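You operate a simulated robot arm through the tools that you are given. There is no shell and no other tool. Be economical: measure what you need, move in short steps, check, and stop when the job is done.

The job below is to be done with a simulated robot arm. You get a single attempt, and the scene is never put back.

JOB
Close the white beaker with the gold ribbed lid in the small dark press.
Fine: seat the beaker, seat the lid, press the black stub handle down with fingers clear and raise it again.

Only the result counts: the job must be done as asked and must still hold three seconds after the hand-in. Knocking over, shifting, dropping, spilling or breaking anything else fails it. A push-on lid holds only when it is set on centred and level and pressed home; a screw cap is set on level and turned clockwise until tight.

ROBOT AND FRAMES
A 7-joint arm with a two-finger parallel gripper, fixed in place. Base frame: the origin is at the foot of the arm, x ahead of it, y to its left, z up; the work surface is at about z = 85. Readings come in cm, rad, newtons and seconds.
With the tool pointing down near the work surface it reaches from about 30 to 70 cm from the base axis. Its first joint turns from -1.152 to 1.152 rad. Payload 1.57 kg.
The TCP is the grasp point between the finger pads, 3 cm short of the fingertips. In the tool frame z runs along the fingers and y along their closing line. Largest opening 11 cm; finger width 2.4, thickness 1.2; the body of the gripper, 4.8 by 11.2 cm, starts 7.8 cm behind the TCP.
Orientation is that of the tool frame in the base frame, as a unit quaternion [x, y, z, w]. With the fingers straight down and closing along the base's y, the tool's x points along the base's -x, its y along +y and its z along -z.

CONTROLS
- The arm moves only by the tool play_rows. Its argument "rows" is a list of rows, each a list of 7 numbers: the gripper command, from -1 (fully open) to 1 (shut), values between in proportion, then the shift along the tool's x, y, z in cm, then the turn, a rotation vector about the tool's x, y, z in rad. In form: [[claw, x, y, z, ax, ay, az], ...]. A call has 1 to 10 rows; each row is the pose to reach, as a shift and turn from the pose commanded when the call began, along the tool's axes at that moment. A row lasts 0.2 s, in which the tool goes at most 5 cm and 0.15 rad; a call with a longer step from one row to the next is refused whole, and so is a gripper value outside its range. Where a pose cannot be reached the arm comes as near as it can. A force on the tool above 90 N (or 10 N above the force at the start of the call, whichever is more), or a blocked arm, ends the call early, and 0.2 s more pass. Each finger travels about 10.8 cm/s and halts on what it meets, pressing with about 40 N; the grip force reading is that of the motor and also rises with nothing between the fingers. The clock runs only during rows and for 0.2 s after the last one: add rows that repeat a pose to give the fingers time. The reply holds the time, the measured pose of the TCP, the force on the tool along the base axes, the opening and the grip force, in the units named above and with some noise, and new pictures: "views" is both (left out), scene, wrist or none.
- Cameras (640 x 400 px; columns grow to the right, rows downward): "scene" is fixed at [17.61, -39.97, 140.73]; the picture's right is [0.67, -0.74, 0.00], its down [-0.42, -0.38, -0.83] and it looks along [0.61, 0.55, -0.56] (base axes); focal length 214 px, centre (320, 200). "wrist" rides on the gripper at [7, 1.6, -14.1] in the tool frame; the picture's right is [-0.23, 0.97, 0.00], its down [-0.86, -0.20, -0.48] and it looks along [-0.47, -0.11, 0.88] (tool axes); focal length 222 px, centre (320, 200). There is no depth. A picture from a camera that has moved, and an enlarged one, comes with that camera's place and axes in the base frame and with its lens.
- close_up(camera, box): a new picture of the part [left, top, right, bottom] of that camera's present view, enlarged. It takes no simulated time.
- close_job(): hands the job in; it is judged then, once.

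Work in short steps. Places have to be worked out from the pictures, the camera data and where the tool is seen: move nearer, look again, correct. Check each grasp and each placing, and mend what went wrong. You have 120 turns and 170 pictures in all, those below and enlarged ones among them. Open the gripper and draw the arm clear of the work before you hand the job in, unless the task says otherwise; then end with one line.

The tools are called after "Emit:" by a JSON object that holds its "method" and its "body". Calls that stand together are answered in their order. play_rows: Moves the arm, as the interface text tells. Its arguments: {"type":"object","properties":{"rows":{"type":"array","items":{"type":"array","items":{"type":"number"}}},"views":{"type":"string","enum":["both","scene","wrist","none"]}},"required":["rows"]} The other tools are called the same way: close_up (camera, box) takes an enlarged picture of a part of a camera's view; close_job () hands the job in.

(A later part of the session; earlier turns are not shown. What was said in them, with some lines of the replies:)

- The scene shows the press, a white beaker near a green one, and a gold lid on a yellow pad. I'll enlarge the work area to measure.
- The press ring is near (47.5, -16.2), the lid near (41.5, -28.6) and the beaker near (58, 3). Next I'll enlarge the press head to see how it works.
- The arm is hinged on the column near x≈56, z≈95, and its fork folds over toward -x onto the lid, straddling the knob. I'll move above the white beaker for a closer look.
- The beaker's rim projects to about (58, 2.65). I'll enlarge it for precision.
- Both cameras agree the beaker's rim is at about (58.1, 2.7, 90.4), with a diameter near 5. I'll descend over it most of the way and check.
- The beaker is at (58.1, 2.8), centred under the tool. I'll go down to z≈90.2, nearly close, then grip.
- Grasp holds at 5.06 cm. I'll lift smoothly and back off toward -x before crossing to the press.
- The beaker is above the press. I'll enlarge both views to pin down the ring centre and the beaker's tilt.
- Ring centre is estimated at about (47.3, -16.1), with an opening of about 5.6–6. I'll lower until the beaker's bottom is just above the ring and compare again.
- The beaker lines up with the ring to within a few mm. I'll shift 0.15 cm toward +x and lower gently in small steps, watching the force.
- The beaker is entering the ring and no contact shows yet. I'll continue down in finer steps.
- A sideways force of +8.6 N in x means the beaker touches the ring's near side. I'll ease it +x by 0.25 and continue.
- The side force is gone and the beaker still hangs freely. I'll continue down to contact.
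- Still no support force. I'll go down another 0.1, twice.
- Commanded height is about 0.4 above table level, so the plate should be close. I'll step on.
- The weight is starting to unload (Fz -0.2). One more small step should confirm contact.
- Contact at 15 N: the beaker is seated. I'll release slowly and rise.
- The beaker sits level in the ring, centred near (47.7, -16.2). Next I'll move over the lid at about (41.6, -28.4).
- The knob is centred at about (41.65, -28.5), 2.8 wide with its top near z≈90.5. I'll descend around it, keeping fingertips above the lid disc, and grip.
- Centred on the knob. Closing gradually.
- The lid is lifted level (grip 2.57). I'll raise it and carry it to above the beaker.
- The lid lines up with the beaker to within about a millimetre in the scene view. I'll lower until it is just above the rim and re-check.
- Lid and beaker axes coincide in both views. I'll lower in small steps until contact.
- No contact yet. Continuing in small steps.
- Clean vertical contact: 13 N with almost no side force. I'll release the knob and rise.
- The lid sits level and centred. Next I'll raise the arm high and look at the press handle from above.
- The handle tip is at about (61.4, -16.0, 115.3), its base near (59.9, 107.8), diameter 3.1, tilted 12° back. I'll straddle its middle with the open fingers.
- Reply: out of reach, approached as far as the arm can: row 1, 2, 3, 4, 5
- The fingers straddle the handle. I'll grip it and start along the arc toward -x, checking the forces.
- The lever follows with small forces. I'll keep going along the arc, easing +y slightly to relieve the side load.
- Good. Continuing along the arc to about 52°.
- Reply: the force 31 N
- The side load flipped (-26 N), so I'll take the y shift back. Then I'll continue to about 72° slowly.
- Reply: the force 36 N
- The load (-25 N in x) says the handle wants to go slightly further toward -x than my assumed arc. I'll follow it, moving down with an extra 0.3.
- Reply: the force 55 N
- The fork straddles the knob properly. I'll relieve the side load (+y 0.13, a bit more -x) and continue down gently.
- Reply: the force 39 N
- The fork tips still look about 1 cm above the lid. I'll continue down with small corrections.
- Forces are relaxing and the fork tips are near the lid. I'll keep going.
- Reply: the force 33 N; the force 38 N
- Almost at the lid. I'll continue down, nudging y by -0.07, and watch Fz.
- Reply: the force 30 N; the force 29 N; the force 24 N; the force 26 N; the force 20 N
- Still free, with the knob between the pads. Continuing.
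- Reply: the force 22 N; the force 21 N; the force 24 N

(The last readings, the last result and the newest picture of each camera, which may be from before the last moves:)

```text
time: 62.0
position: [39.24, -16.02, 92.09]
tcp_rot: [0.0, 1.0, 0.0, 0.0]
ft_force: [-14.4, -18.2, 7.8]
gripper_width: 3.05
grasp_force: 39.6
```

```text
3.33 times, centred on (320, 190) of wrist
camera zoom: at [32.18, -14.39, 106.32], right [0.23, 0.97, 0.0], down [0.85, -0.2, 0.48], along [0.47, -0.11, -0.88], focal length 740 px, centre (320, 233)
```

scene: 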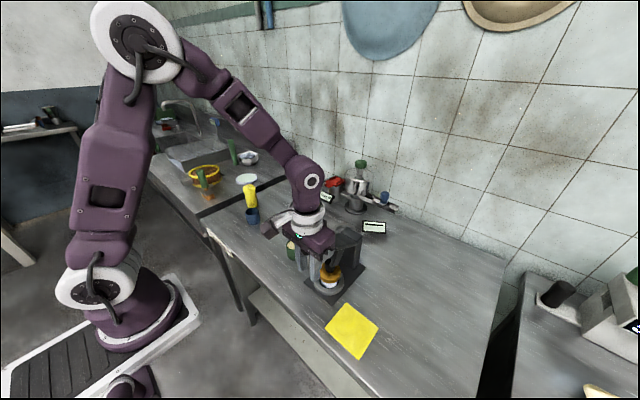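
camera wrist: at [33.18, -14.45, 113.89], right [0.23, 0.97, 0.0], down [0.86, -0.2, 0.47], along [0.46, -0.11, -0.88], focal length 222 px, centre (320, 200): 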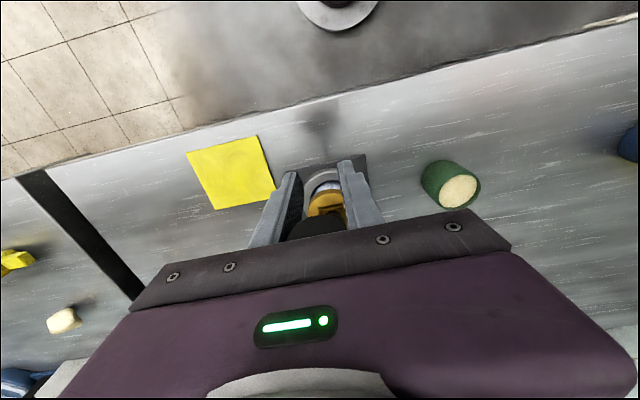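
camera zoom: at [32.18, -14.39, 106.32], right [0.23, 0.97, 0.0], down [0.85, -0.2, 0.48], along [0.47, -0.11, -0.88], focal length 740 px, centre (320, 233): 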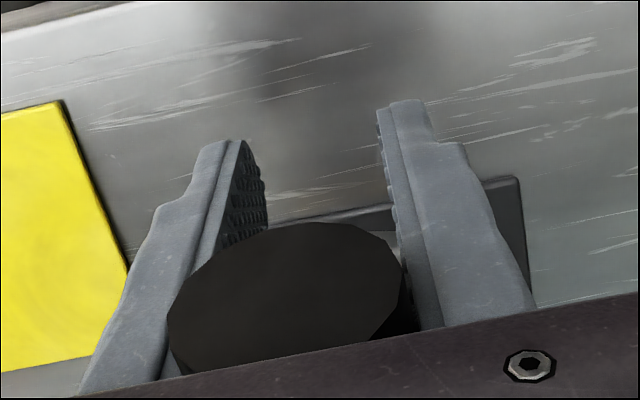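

The handle has slipped up between the fingers and is now almost against the palm, near horizontal with its end at about z≈97.6. I'll loosen the grip to a loose guide and press on with the palm.

Emit:
{"method": "play_rows", "body": {"rows": [[0.25, 0.0, 0, 0, 0, 0, 0], [0.25, 0.0, 0, 0, 0, 0, 0], [0.25, 0.0, 0, 0.3, 0, 0, 0], [0.25, 0.0, 0, 0.6, 0, 0, 0], [0.25, 0.0, 0, 0.6, 0, 0, 0]], "views": "none"}}

Emit:
{"method": "close_up", "body": {"camera": "scene", "box": [300, 200, 370, 300]}}

Emit:
{"method": "close_up", "body": {"camera": "wrist", "box": [250, 130, 390, 250]}}

```text
time: 63.2
position: [39.17, -15.88, 91.63]
tcp_rot: [-0.001, 1.0, 0.0, -0.001]
ft_force: [-0.2, 0.1, -0.4]
gripper_width: 4.14
grasp_force: 0.1
```

```text
4.00 times, centred on (335, 250) of scene
camera zoom: at [17.61, -39.97, 140.73], right [0.67, -0.74, 0.0], down [-0.42, -0.38, -0.83], along [0.61, 0.55, -0.56], focal length 858 px, centre (260, 0)
```

zoom: 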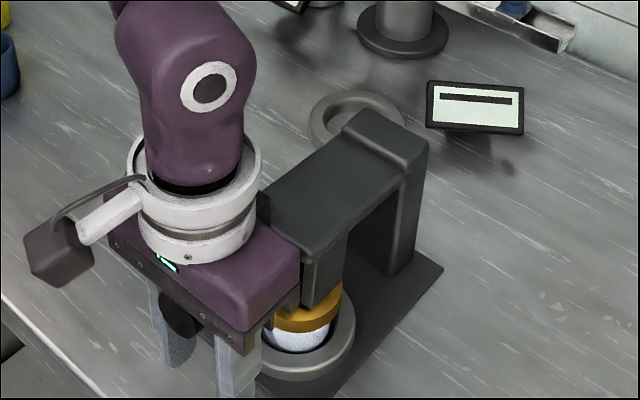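

```text
3.33 times, centred on (320, 190) of wrist
camera zoom: at [32.2, -14.38, 105.81], right [0.23, 0.97, 0.0], down [0.86, -0.2, 0.48], along [0.47, -0.11, -0.88], focal length 740 px, centre (320, 233)
```

zoom: 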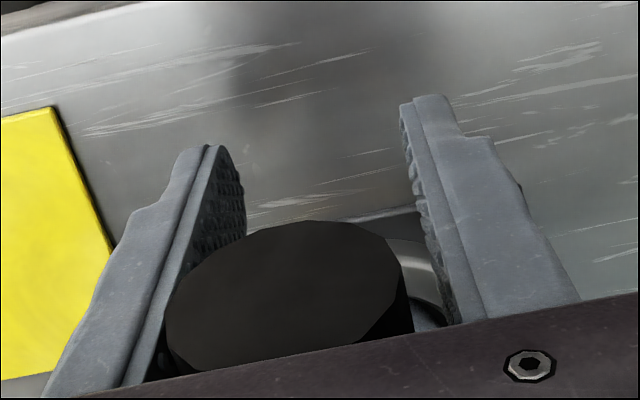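

The lever stays put when released. I'll press down with the palm in small steps, watching the force.

Emit:
{"method": "play_rows", "body": {"rows": [[0.25, 0.0, 0, 0.2, 0, 0, 0], [0.25, 0.0, 0, 0.4, 0, 0, 0], [0.25, 0.0, 0, 0.4, 0, 0, 0]], "views": "none"}}

Emit:
{"method": "play_rows", "body": {"rows": [[0.25, 0.0, 0, 0.2, 0, 0, 0], [0.25, 0.0, 0, 0.4, 0, 0, 0], [0.25, 0.0, 0, 0.4, 0, 0, 0]], "views": "none"}}

Emit:
{"method": "close_up", "body": {"camera": "scene", "box": [318, 240, 350, 285]}}

```text
time: 64.0
position: [39.28, -16.07, 91.19]
tcp_rot: [0.0, 1.0, 0.0, 0.0]
ft_force: [0.1, -0.7, 0.7]
gripper_width: 4.14
grasp_force: 0.0
```

```text
time: 64.8
position: [39.27, -16.08, 90.87]
tcp_rot: [0.0, 1.0, 0.0, 0.0]
ft_force: [0.6, -0.6, 0.0]
gripper_width: 4.14
grasp_force: 0.0
```

```text
8.89 times, centred on (334, 262) of scene
camera zoom: at [17.61, -39.97, 140.73], right [0.67, -0.74, 0.0], down [-0.42, -0.38, -0.83], along [0.61, 0.55, -0.56], focal length 1906 px, centre (196, -356)
```

zoom: 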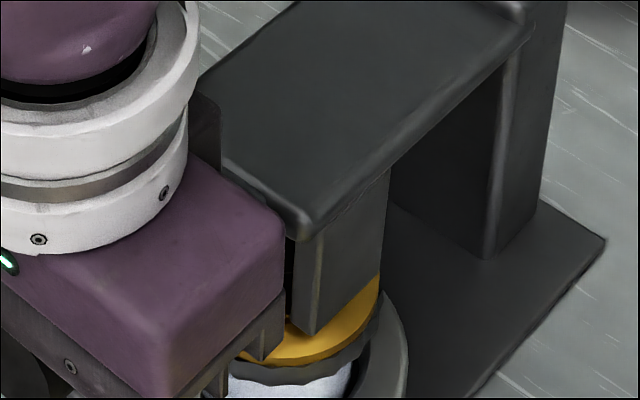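

No resistance yet, and the lever seems to be settling under its own weight. I'll open, back up clear and look.

Emit:
{"method": "play_rows", "body": {"rows": [[0.0, 0.0, 0, 0, 0, 0, 0], [-0.1, 0.0, 0, 0, 0, 0, 0], [-0.1, 0.0, 0, -3, 0, 0, 0], [-0.1, 0.0, 0, -7, 0, 0, 0], [-0.1, 0.0, 0, -11, 0, 0, 0], [-0.1, 3.0, 0, -15, 0, 0, 0], [-0.1, 3.0, 4, -17, 0, 0, 0], [-0.1, 3.0, 8, -17, 0, 0, 0], [-0.1, 3.0, 8, -17, 0, 0, 0]], "views": "both"}}

Emit:
{"method": "close_up", "body": {"camera": "scene", "box": [300, 205, 370, 300]}}

Emit:
{"method": "close_up", "body": {"camera": "scene", "box": [312, 240, 352, 295]}}

```text
time: 66.8
position: [36.04, -7.96, 107.79]
tcp_rot: [0.0, 1.0, 0.001, 0.0]
ft_force: [0.6, 0.4, 0.4]
gripper_width: 6.03
grasp_force: 0.1
camera wrist: at [29.12, -6.29, 121.93], right [0.23, 0.97, 0.0], down [0.86, -0.2, 0.48], along [0.47, -0.11, -0.88], focal length 222 px, centre (320, 200)
```

scene: 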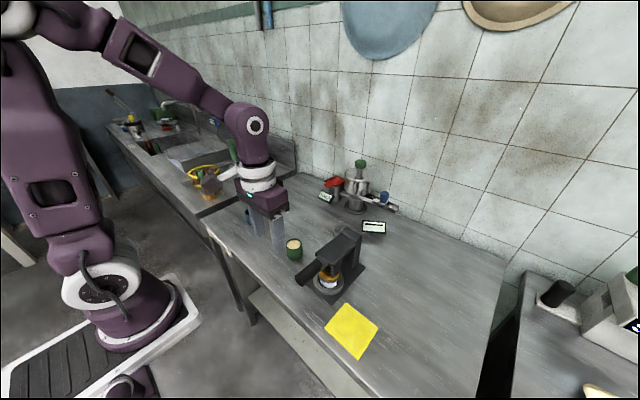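
wrist: 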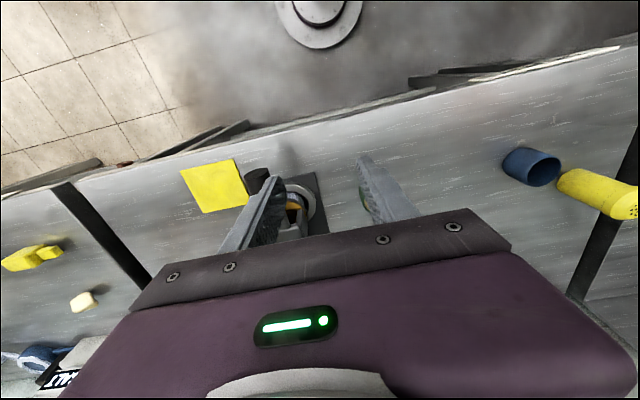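

```text
4.21 times, centred on (335, 252) of scene
camera zoom: at [17.61, -39.97, 140.73], right [0.67, -0.74, 0.0], down [-0.42, -0.38, -0.83], along [0.61, 0.55, -0.56], focal length 903 px, centre (257, -21)
```

zoom: 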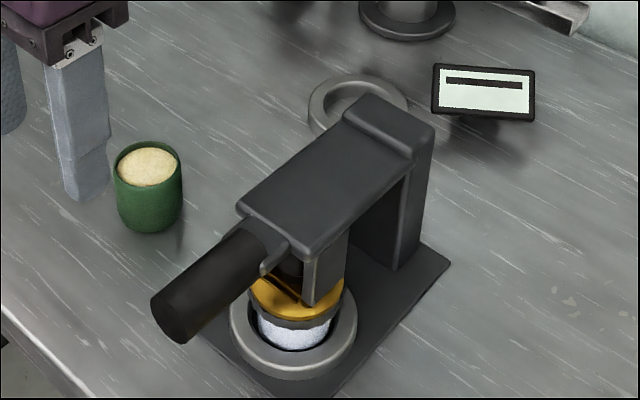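

```text
7.27 times, centred on (332, 268) of scene
camera zoom: at [17.61, -39.97, 140.73], right [0.67, -0.74, 0.0], down [-0.42, -0.38, -0.83], along [0.61, 0.55, -0.56], focal length 1560 px, centre (233, -291)
```

zoom: 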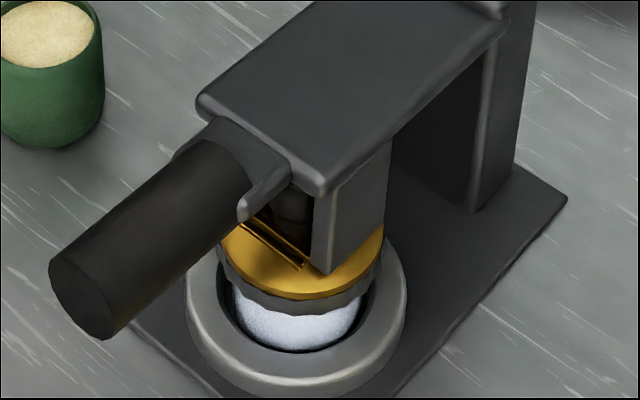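

The lever is resting on the lid, with its handle horizontal at z≈96.5 and x 37–44. I'll close the fingers and position them over the handle's outer part.

Emit:
{"method": "play_rows", "body": {"rows": [[0.5, 0, 0, 0, 0, 0, 0], [1, -1, -2, -1, 0, 0, 0], [1, -2, -5, -1, 0, 0, 0], [1, -3.3, -8.05, -1, 0, 0, 0], [1, -3.3, -8.05, 2, 0, 0, 0], [1, -3.3, -8.05, 4.5, 0, 0, 0], [1, -3.3, -8.05, 4.5, 0, 0, 0]], "views": "none"}}

Emit:
{"method": "close_up", "body": {"camera": "scene", "box": [290, 205, 370, 300]}}

Emit:
{"method": "close_up", "body": {"camera": "wrist", "box": [240, 110, 400, 240]}}

```text
time: 68.4
position: [39.32, -15.76, 103.31]
tcp_rot: [0.0, 1.0, 0.001, 0.0]
ft_force: [-0.1, 0.3, -0.3]
gripper_width: 0.0
grasp_force: 21.4
```

```text
4.21 times, centred on (330, 252) of scene
camera zoom: at [17.61, -39.97, 140.73], right [0.67, -0.74, 0.0], down [-0.42, -0.38, -0.83], along [0.61, 0.55, -0.56], focal length 903 px, centre (278, -21)
```

zoom: 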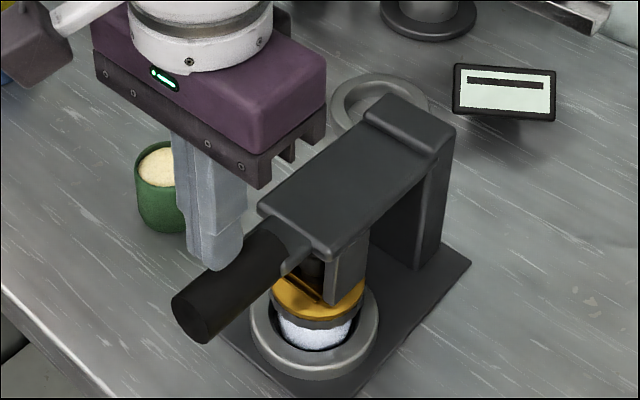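

```text
3.08 times, centred on (320, 175) of wrist
camera zoom: at [32.41, -14.19, 117.39], right [0.23, 0.97, 0.0], down [0.86, -0.2, 0.48], along [0.47, -0.11, -0.88], focal length 684 px, centre (320, 277)
```

zoom: 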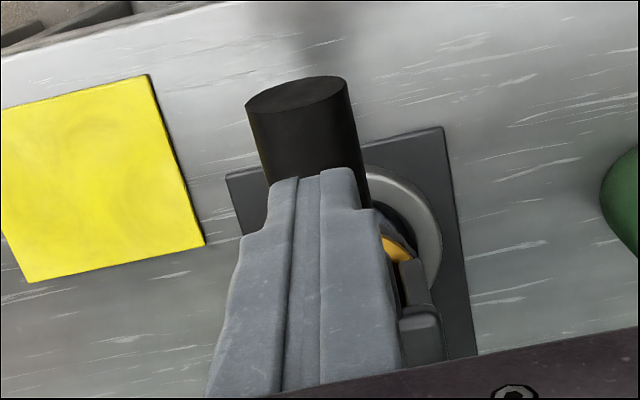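

The fingertips sit over the handle. I'll lower to contact and press progressively.

Emit:
{"method": "play_rows", "body": {"rows": [[1, 0, -0.15, 1, 0, 0, 0], [1, 0, -0.15, 1.8, 0, 0, 0], [1, 0, -0.15, 2.2, 0, 0, 0], [1, 0, -0.15, 2.2, 0, 0, 0]], "views": "none"}}

Emit:
{"method": "play_rows", "body": {"rows": [[1, 0, 0, 0.2, 0, 0, 0], [1, 0, 0, 0.4, 0, 0, 0], [1, 0, 0, 0.4, 0, 0, 0]], "views": "none"}}

```text
time: 69.4
position: [39.46, -16.12, 101.1]
tcp_rot: [0.0, 1.0, 0.0, 0.0]
ft_force: [-0.5, 0.4, 0.1]
gripper_width: 0.0
grasp_force: 21.1
```

```text
time: 70.2
position: [39.53, -16.1, 100.74]
tcp_rot: [0.0, 1.0, 0.0, 0.001]
ft_force: [-7.2, 3.6, 29.7]
gripper_width: 0.0
grasp_force: 21.3
```

Contact at 30 N. I'll press further in small increments.

Emit:
{"method": "play_rows", "body": {"rows": [[1, 0, 0, 0.1, 0, 0, 0], [1, 0, 0, 0.2, 0, 0, 0], [1, 0, 0, 0.2, 0, 0, 0]], "views": "none"}}

Emit:
{"method": "play_rows", "body": {"rows": [[1, 0, 0, 0.1, 0, 0, 0], [1, 0, 0, 0.2, 0, 0, 0], [1, 0, 0, 0.2, 0, 0, 0]], "views": "none"}}

Emit:
{"method": "close_up", "body": {"camera": "scene", "box": [312, 240, 352, 295]}}

```text
time: 71.0
position: [39.54, -16.1, 100.58]
tcp_rot: [0.0, 1.0, -0.001, 0.001]
ft_force: [-12.7, 15.3, 77.2]
gripper_width: 0.01
grasp_force: 21.6
```

```text
time: 71.4
position: [39.58, -16.17, 100.77]
tcp_rot: [0.001, 1.0, -0.001, 0.001]
ft_force: [-13.9, 10.7, 49.9]
gripper_width: 0.01
grasp_force: 21.3
stopped in row 1: the force on the tool passed its limit (the readings are from after the stop); the commanded pose is now the measured one
```

```text
7.27 times, centred on (332, 268) of scene
camera zoom: at [17.51, -39.92, 140.76], right [0.67, -0.74, 0.0], down [-0.42, -0.38, -0.83], along [0.61, 0.55, -0.56], focal length 1560 px, centre (233, -291)
```

zoom: 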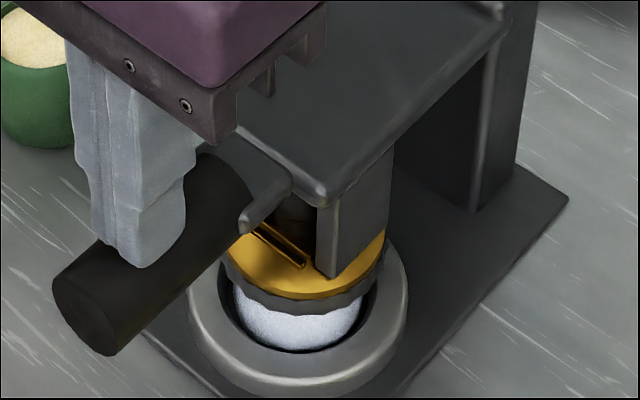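

Force peaked at the 90 N limit. I'll look closely at fork and lid to see how far home the lid is.

Emit:
{"method": "close_up", "body": {"camera": "scene", "box": [324, 258, 344, 286]}}

Emit:
{"method": "close_up", "body": {"camera": "wrist", "box": [310, 130, 370, 220]}}

```text
14.29 times, centred on (334, 272) of scene
camera zoom: at [17.51, -39.92, 140.76], right [0.67, -0.74, 0.0], down [-0.42, -0.38, -0.83], along [0.61, 0.55, -0.56], focal length 3064 px, centre (120, -829)
```

zoom: 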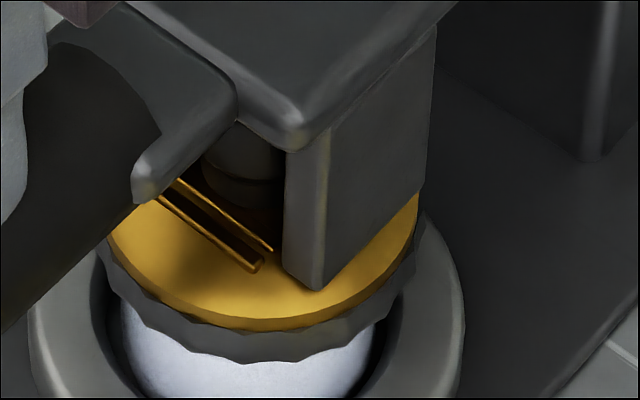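

```text
4.44 times, centred on (340, 175) of wrist
camera zoom: at [32.48, -14.48, 114.85], right [0.23, 0.97, 0.0], down [0.85, -0.2, 0.48], along [0.47, -0.11, -0.88], focal length 987 px, centre (231, 311)
```

zoom: 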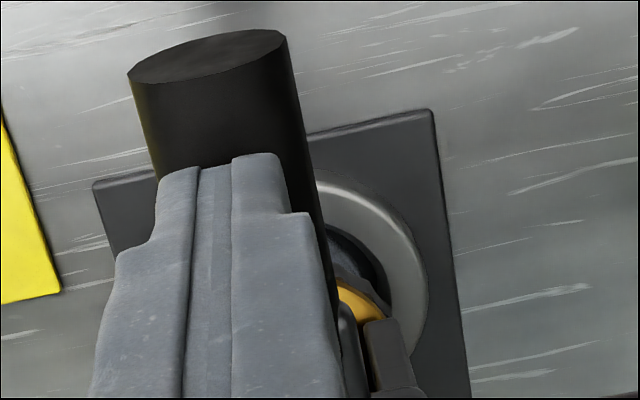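

A dark wavy band now shows at the lid's skirt, and the fork is hard down on the lid. I'll do one more firm press to confirm, then back off.

Emit:
{"method": "play_rows", "body": {"rows": [[1, 0, 0, 0.1, 0, 0, 0], [1, 0, 0, 0.1, 0, 0, 0], [1, 0, 0, 0.1, 0, 0, 0]], "views": "none"}}

Emit:
{"method": "play_rows", "body": {"rows": [[1, 0, 0, -1, 0, 0, 0], [1, 0, 0, -4, 0, 0, 0], [-0.1, 0, 0, -6, 0, 0, 0], [-0.1, 0, 0, -6, 0, 0, 0], [-0.1, 0, 0, -6, 0, 0, 0]], "views": "none"}}

Emit:
{"method": "close_up", "body": {"camera": "scene", "box": [312, 240, 352, 295]}}

Emit:
{"method": "close_up", "body": {"camera": "wrist", "box": [240, 100, 400, 240]}}

```text
time: 72.2
position: [39.53, -16.06, 100.53]
tcp_rot: [0.0, 1.0, -0.001, 0.001]
ft_force: [-21.5, 11.5, 81.3]
gripper_width: 0.0
grasp_force: 21.4
```

```text
time: 73.4
position: [39.54, -15.94, 106.42]
tcp_rot: [0.0, 1.0, -0.001, 0.002]
ft_force: [0.3, 0.3, 0.8]
gripper_width: 6.06
grasp_force: 0.1
```

```text
7.27 times, centred on (332, 268) of scene
camera zoom: at [17.61, -39.97, 140.73], right [0.67, -0.74, 0.0], down [-0.42, -0.38, -0.83], along [0.61, 0.55, -0.56], focal length 1560 px, centre (233, -291)
```

zoom: 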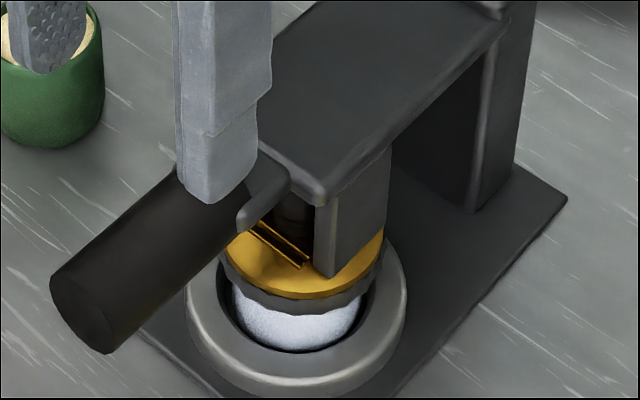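

```text
2.86 times, centred on (320, 170) of wrist
camera zoom: at [32.53, -14.44, 120.59], right [0.23, 0.97, 0.0], down [0.85, -0.2, 0.48], along [0.47, -0.11, -0.88], focal length 635 px, centre (320, 286)
```

zoom: 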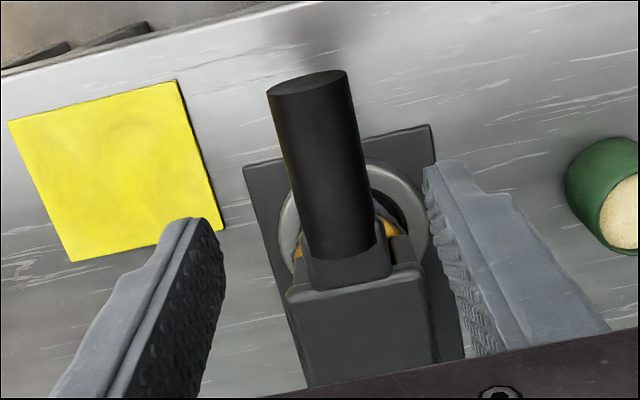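

The handle dropped about 0.5 cm more during the press, so the lid went home, and the lever stays down. I'll grip the handle at its axis and raise it.

Emit:
{"method": "play_rows", "body": {"rows": [[-0.1, 0, -0.1, 4, 0, 0, 0], [-0.1, 0, -0.1, 8, 0, 0, 0], [-0.1, 0, -0.1, 10.3, 0, 0, 0], [0.2, 0, -0.1, 10.3, 0, 0, 0], [0.4, 0, -0.1, 10.3, 0, 0, 0], [1, 0, -0.1, 10.3, 0, 0, 0], [1, 0, -0.1, 10.3, 0, 0, 0]], "views": "none"}}

Emit:
{"method": "play_rows", "body": {"rows": [[1, -0.03, 0, -0.75, 0, 0, 0], [1, -0.07, 0, -1.54, 0, 0, 0], [1, -0.15, 0, -2.3, 0, 0, 0], [1, -0.27, 0, -3.07, 0, 0, 0], [1, -0.27, 0, -3.07, 0, 0, 0]], "views": "both"}}

Emit:
{"method": "close_up", "body": {"camera": "scene", "box": [300, 215, 364, 295]}}

```text
time: 75.0
position: [39.52, -16.03, 96.04]
tcp_rot: [-0.002, 1.0, 0.001, -0.001]
ft_force: [3.2, 53.0, 0.2]
gripper_width: 3.06
grasp_force: 40.4
```

```text
time: 76.2
position: [39.85, -15.89, 99.25]
tcp_rot: [0.0, 1.0, 0.001, 0.0]
ft_force: [-5.2, 43.0, -7.6]
gripper_width: 3.07
grasp_force: 39.8
camera wrist: at [32.86, -14.43, 113.44], right [0.23, 0.97, 0.0], down [0.86, -0.2, 0.48], along [0.47, -0.11, -0.88], focal length 222 px, centre (320, 200)
```

scene: 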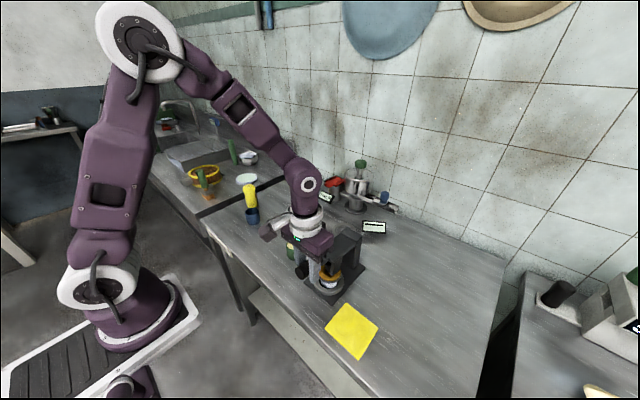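
wrist: 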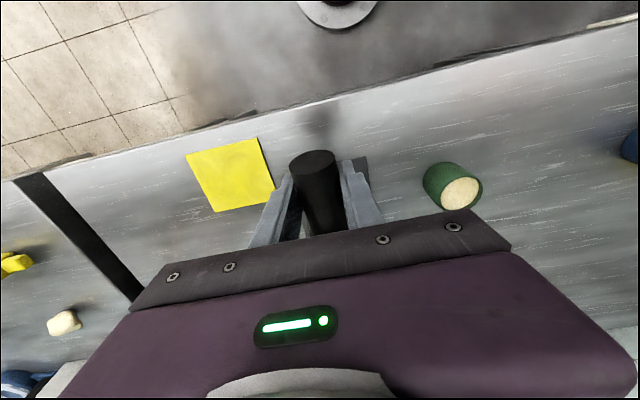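

```text
5.00 times, centred on (332, 255) of scene
camera zoom: at [17.61, -39.85, 140.76], right [0.67, -0.74, 0.0], down [-0.42, -0.38, -0.83], along [0.61, 0.55, -0.56], focal length 1072 px, centre (260, -75)
```

zoom: 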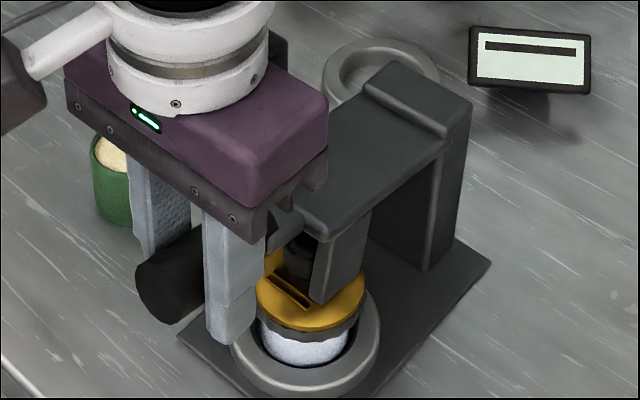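

The lever lifts and the lid stays put. I'll relieve the y load and continue along the arc.

Emit:
{"method": "play_rows", "body": {"rows": [[1, 0, 0.12, 0, 0, 0, 0], [1, -0.15, 0.12, -0.75, 0, 0, 0], [1, -0.33, 0.12, -1.51, 0, 0, 0], [1, -0.8, 0.12, -2.98, 0, 0, 0], [1, -1.39, 0.12, -4.41, 0, 0, 0], [1, -2.1, 0.12, -5.78, 0, 0, 0], [1, -2.1, 0.12, -5.78, 0, 0, 0]], "views": "none"}}

Emit:
{"method": "close_up", "body": {"camera": "scene", "box": [290, 190, 376, 300]}}

```text
time: 77.8
position: [41.8, -15.98, 105.14]
tcp_rot: [0.001, 1.0, 0.001, 0.001]
ft_force: [-4.8, 29.4, -5.3]
gripper_width: 3.06
grasp_force: 39.8
```

```text
3.64 times, centred on (333, 245) of scene
camera zoom: at [17.61, -39.89, 140.75], right [0.67, -0.74, 0.0], down [-0.42, -0.38, -0.83], along [0.61, 0.55, -0.56], focal length 780 px, centre (273, 36)
```

zoom: 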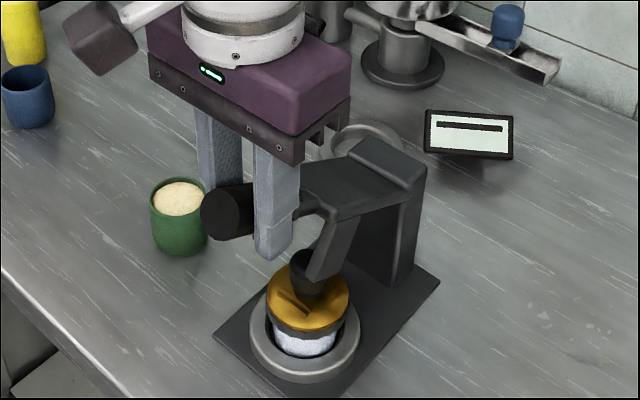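

The lever is on track at about 60° and the lid stays seated. Continuing up.

Emit:
{"method": "play_rows", "body": {"rows": [[1, -0.65, 0.08, -1.05, 0, 0, 0], [1, -1.38, 0.08, -2.05, 0, 0, 0], [1, -2.17, 0.08, -2.99, 0, 0, 0], [1, -3.03, 0.08, -3.88, 0, 0, 0], [1, -3.95, 0.08, -4.71, 0, 0, 0], [1, -4.92, 0.08, -5.47, 0, 0, 0], [1, -5.95, 0.08, -6.16, 0, 0, 0], [1, -7.02, 0.08, -6.78, 0, 0, 0], [1, -7.02, 0.08, -6.78, 0, 0, 0]], "views": "none"}}

Emit:
{"method": "close_up", "body": {"camera": "scene", "box": [290, 150, 400, 300]}}

```text
time: 79.8
position: [49.03, -15.95, 111.84]
tcp_rot: [0.0, 1.0, -0.002, 0.001]
ft_force: [-3.4, 4.3, -7.5]
gripper_width: 3.05
grasp_force: 39.9
```

```text
2.67 times, centred on (345, 225) of scene
camera zoom: at [17.62, -39.96, 140.73], right [0.67, -0.74, 0.0], down [-0.42, -0.38, -0.83], along [0.61, 0.55, -0.56], focal length 572 px, centre (253, 133)
```

zoom: 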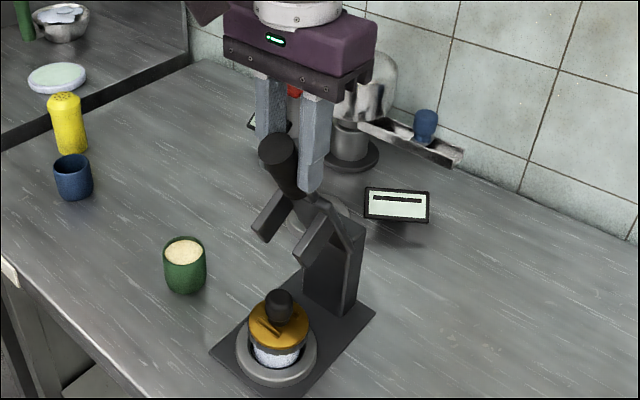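

The lid stays seated. I'll bring the handle back to its original upright rest.

Emit:
{"method": "play_rows", "body": {"rows": [[1, -1.11, 0, -0.54, 0, 0, 0], [1, -2.26, 0, -0.95, 0, 0, 0], [1, -3.43, 0, -1.3, 0, 0, 0], [1, -4.63, 0, -1.5, 0, 0, 0], [1, -5.85, 0, -1.65, 0, 0, 0], [1, -7.07, 0, -1.65, 0, 0, 0], [1, -8.31, 0, -1.6, 0, 0, 0], [1, -9.54, 0, -1.45, 0, 0, 0], [1, -10.5, 0, -1.3, 0, 0, 0], [1, -10.5, 0, -1.3, 0, 0, 0]], "views": "none"}}

Emit:
{"method": "close_up", "body": {"camera": "scene", "box": [310, 130, 400, 250]}}

```text
time: 82.0
position: [59.65, -15.96, 113.24]
tcp_rot: [0.0, 1.0, -0.001, 0.002]
ft_force: [0.7, -0.5, 0.8]
gripper_width: 0.0
grasp_force: 21.3
```

```text
3.33 times, centred on (355, 190) of scene
camera zoom: at [17.61, -39.97, 140.73], right [0.67, -0.74, 0.0], down [-0.42, -0.38, -0.83], along [0.61, 0.55, -0.56], focal length 715 px, centre (203, 233)
```

zoom: 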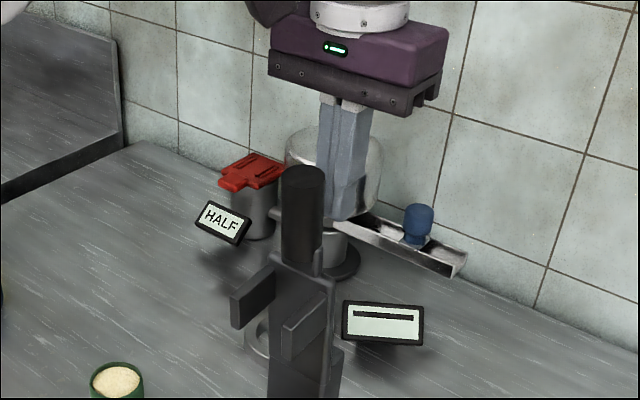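

The grip slipped near vertical and the closed fingers are now behind the handle, which stands about 6° short of vertical. I'll go around its side to the front and push it back with the closed fingers.

Emit:
{"method": "play_rows", "body": {"rows": [[1, 0, 2.5, 0, 0, 0, 0], [1, 0, 5.5, 0, 0, 0, 0], [1, 3, 5.5, 0, 0, 0, 0], [1, 6, 5.5, 0, 0, 0, 0], [1, 9.7, 5.5, 0, 0, 0, 0], [1, 9.7, 3, 0, 0, 0, 0], [1, 9.7, 0, 0, 0, 0, 0], [1, 9.7, 0, 0, 0, 0, 0]], "views": "none"}}

Emit:
{"method": "close_up", "body": {"camera": "scene", "box": [310, 130, 400, 250]}}

```text
time: 83.8
position: [49.62, -16.11, 113.08]
tcp_rot: [-0.001, 1.0, 0.0, 0.002]
ft_force: [0.2, 0.3, -0.5]
gripper_width: 0.01
grasp_force: 21.4
```

```text
3.33 times, centred on (355, 190) of scene
camera zoom: at [17.61, -39.97, 140.73], right [0.67, -0.74, 0.0], down [-0.42, -0.38, -0.83], along [0.61, 0.55, -0.56], focal length 715 px, centre (203, 233)
```

zoom: 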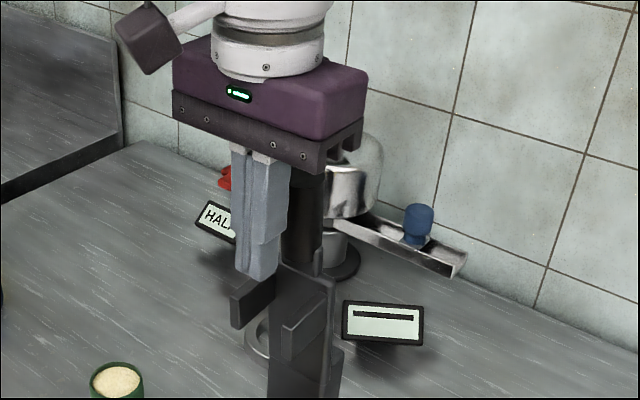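

The fingers are now in front of the handle. I'll push gently +x to return it to rest.

Emit:
{"method": "play_rows", "body": {"rows": [[1, -1.5, 0, 0, 0, 0, 0], [1, -3, 0, 0, 0, 0, 0], [1, -4.2, 0, 0, 0, 0, 0], [1, -5.4, 0, 0, 0, 0, 0], [1, -6.4, 0, 0, 0, 0, 0], [1, -7.2, 0, 0, 0, 0, 0], [1, -7.6, 0, 0, 0, 0, 0], [1, -7.6, 0, 0, 0, 0, 0]], "views": "none"}}

Emit:
{"method": "close_up", "body": {"camera": "scene", "box": [310, 130, 400, 250]}}

```text
time: 85.6
position: [57.37, -15.95, 113.14]
tcp_rot: [0.0, 1.0, 0.0, 0.001]
ft_force: [-1.3, 0.5, 0.4]
gripper_width: 0.01
grasp_force: 20.9
```

```text
3.33 times, centred on (355, 190) of scene
camera zoom: at [17.61, -39.97, 140.73], right [0.67, -0.74, 0.0], down [-0.42, -0.38, -0.83], along [0.61, 0.55, -0.56], focal length 715 px, centre (203, 233)
```

zoom: 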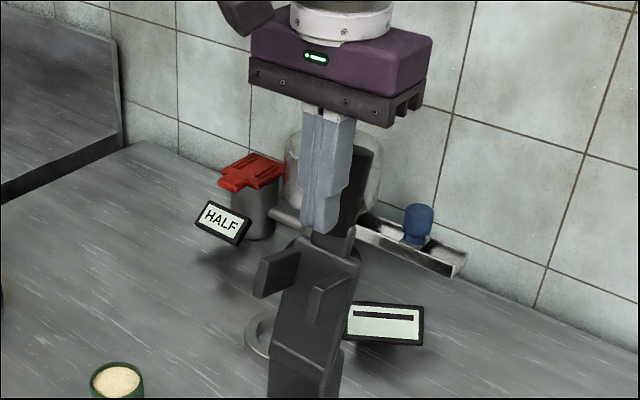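

The handle is back in its raised position. I'll retreat clear, open, and inspect.

Emit:
{"method": "play_rows", "body": {"rows": [[1, 2, 0, 0, 0, 0, 0], [1, 6, 0, 0, 0, 0, 0], [0.5, 10, 0, -3, 0, 0, 0], [0, 14, 0, -6, 0, 0, 0], [-0.5, 18, 1, -9, 0, 0, 0], [-1, 21, 3, -11, 0, 0, 0], [-1, 22, 6, -12, 0, 0, 0], [-1, 22, 9, -12, 0, 0, 0], [-1, 22, 9, -12, 0, 0, 0]], "views": "both"}}

Emit:
{"method": "close_up", "body": {"camera": "scene", "box": [308, 235, 358, 300]}}

Emit:
{"method": "close_up", "body": {"camera": "scene", "box": [230, 150, 410, 300]}}

```text
refused: row 5 steps farther than a row can; nothing moved
```

```text
6.15 times, centred on (333, 268) of scene
camera zoom: at [17.61, -39.97, 140.73], right [0.67, -0.74, 0.0], down [-0.42, -0.38, -0.83], along [0.61, 0.55, -0.56], focal length 1320 px, centre (240, -215)
```

zoom: 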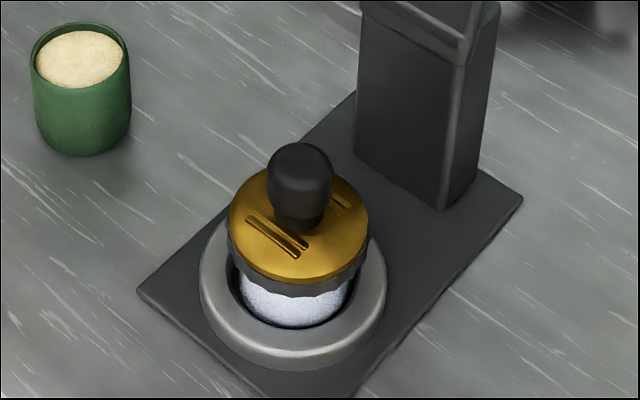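

```text
2.67 times, centred on (320, 225) of scene
camera zoom: at [17.61, -39.97, 140.73], right [0.67, -0.74, 0.0], down [-0.42, -0.38, -0.83], along [0.61, 0.55, -0.56], focal length 572 px, centre (320, 133)
```

zoom: 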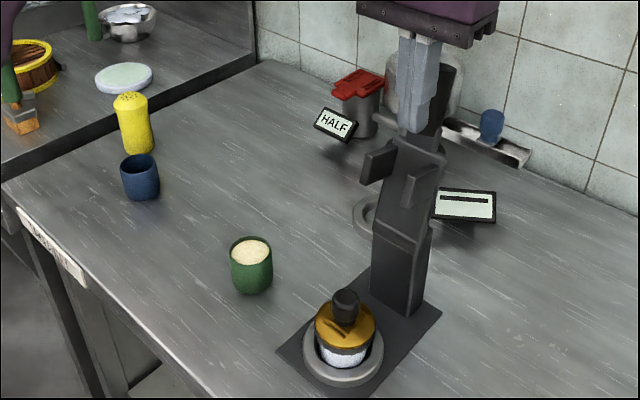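

The lid is level, with a crimped grey skirt all round, and nothing else has moved. I'll retreat with smaller steps.

Emit:
{"method": "play_rows", "body": {"rows": [[1, 2, 0, 0, 0, 0, 0], [1, 5, 0, 0, 0, 0, 0], [0.5, 8, 0, -2, 0, 0, 0], [0, 11, 0, -5, 0, 0, 0], [-0.5, 14, 0, -8, 0, 0, 0], [-1, 17, 1, -10, 0, 0, 0], [-1, 20, 3, -12, 0, 0, 0], [-1, 22, 6, -12, 0, 0, 0], [-1, 22, 6, -12, 0, 0, 0]], "views": "both"}}

Emit:
{"method": "close_up", "body": {"camera": "scene", "box": [312, 165, 392, 300]}}

```text
time: 87.6
position: [35.2, -10.12, 124.95]
tcp_rot: [0.0, 1.0, 0.0, 0.001]
ft_force: [-0.2, 0.8, 0.2]
gripper_width: 11.02
grasp_force: 0.0
camera wrist: at [28.18, -8.46, 139.11], right [0.23, 0.97, 0.0], down [0.85, -0.2, 0.48], along [0.47, -0.11, -0.88], focal length 222 px, centre (320, 200)
```

scene: 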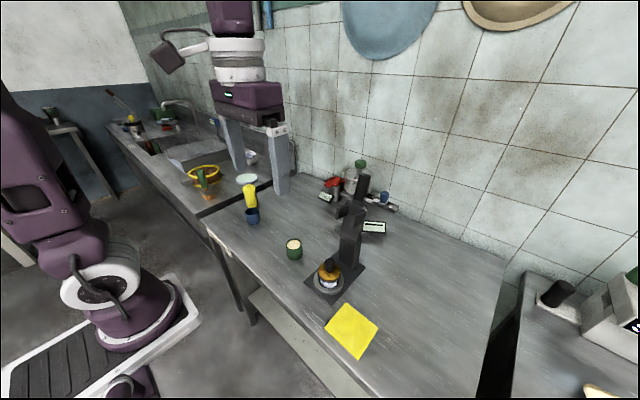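
wrist: 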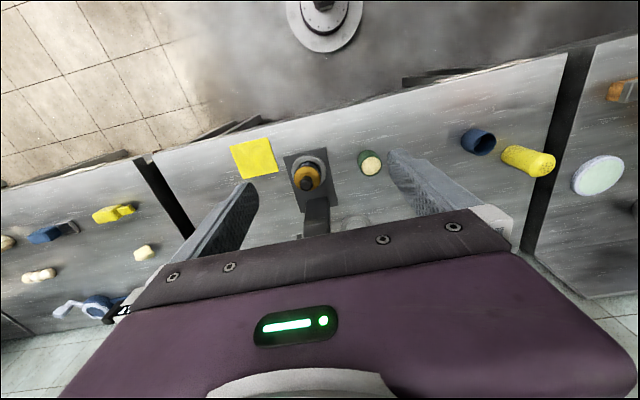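

```text
2.96 times, centred on (352, 232) of scene
camera zoom: at [17.61, -39.97, 140.73], right [0.67, -0.74, 0.0], down [-0.42, -0.38, -0.83], along [0.61, 0.55, -0.56], focal length 636 px, centre (225, 104)
```

zoom: 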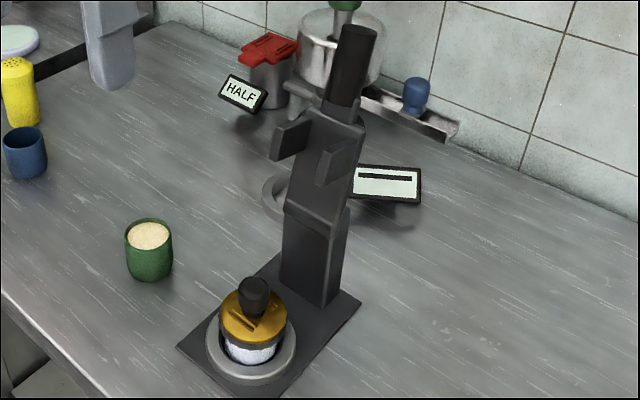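

The lever is raised and at rest, the lid is closed and level, the gripper is open and clear, and nothing else was disturbed. I'm handing in.

Emit:
{"method": "close_job", "body": {}}

```text
The job is handed in.
```

The job is handed in: the white beaker is seated in the small dark press, its gold ribbed lid is pressed on level, the handle is raised again, and I saw nothing else moved.
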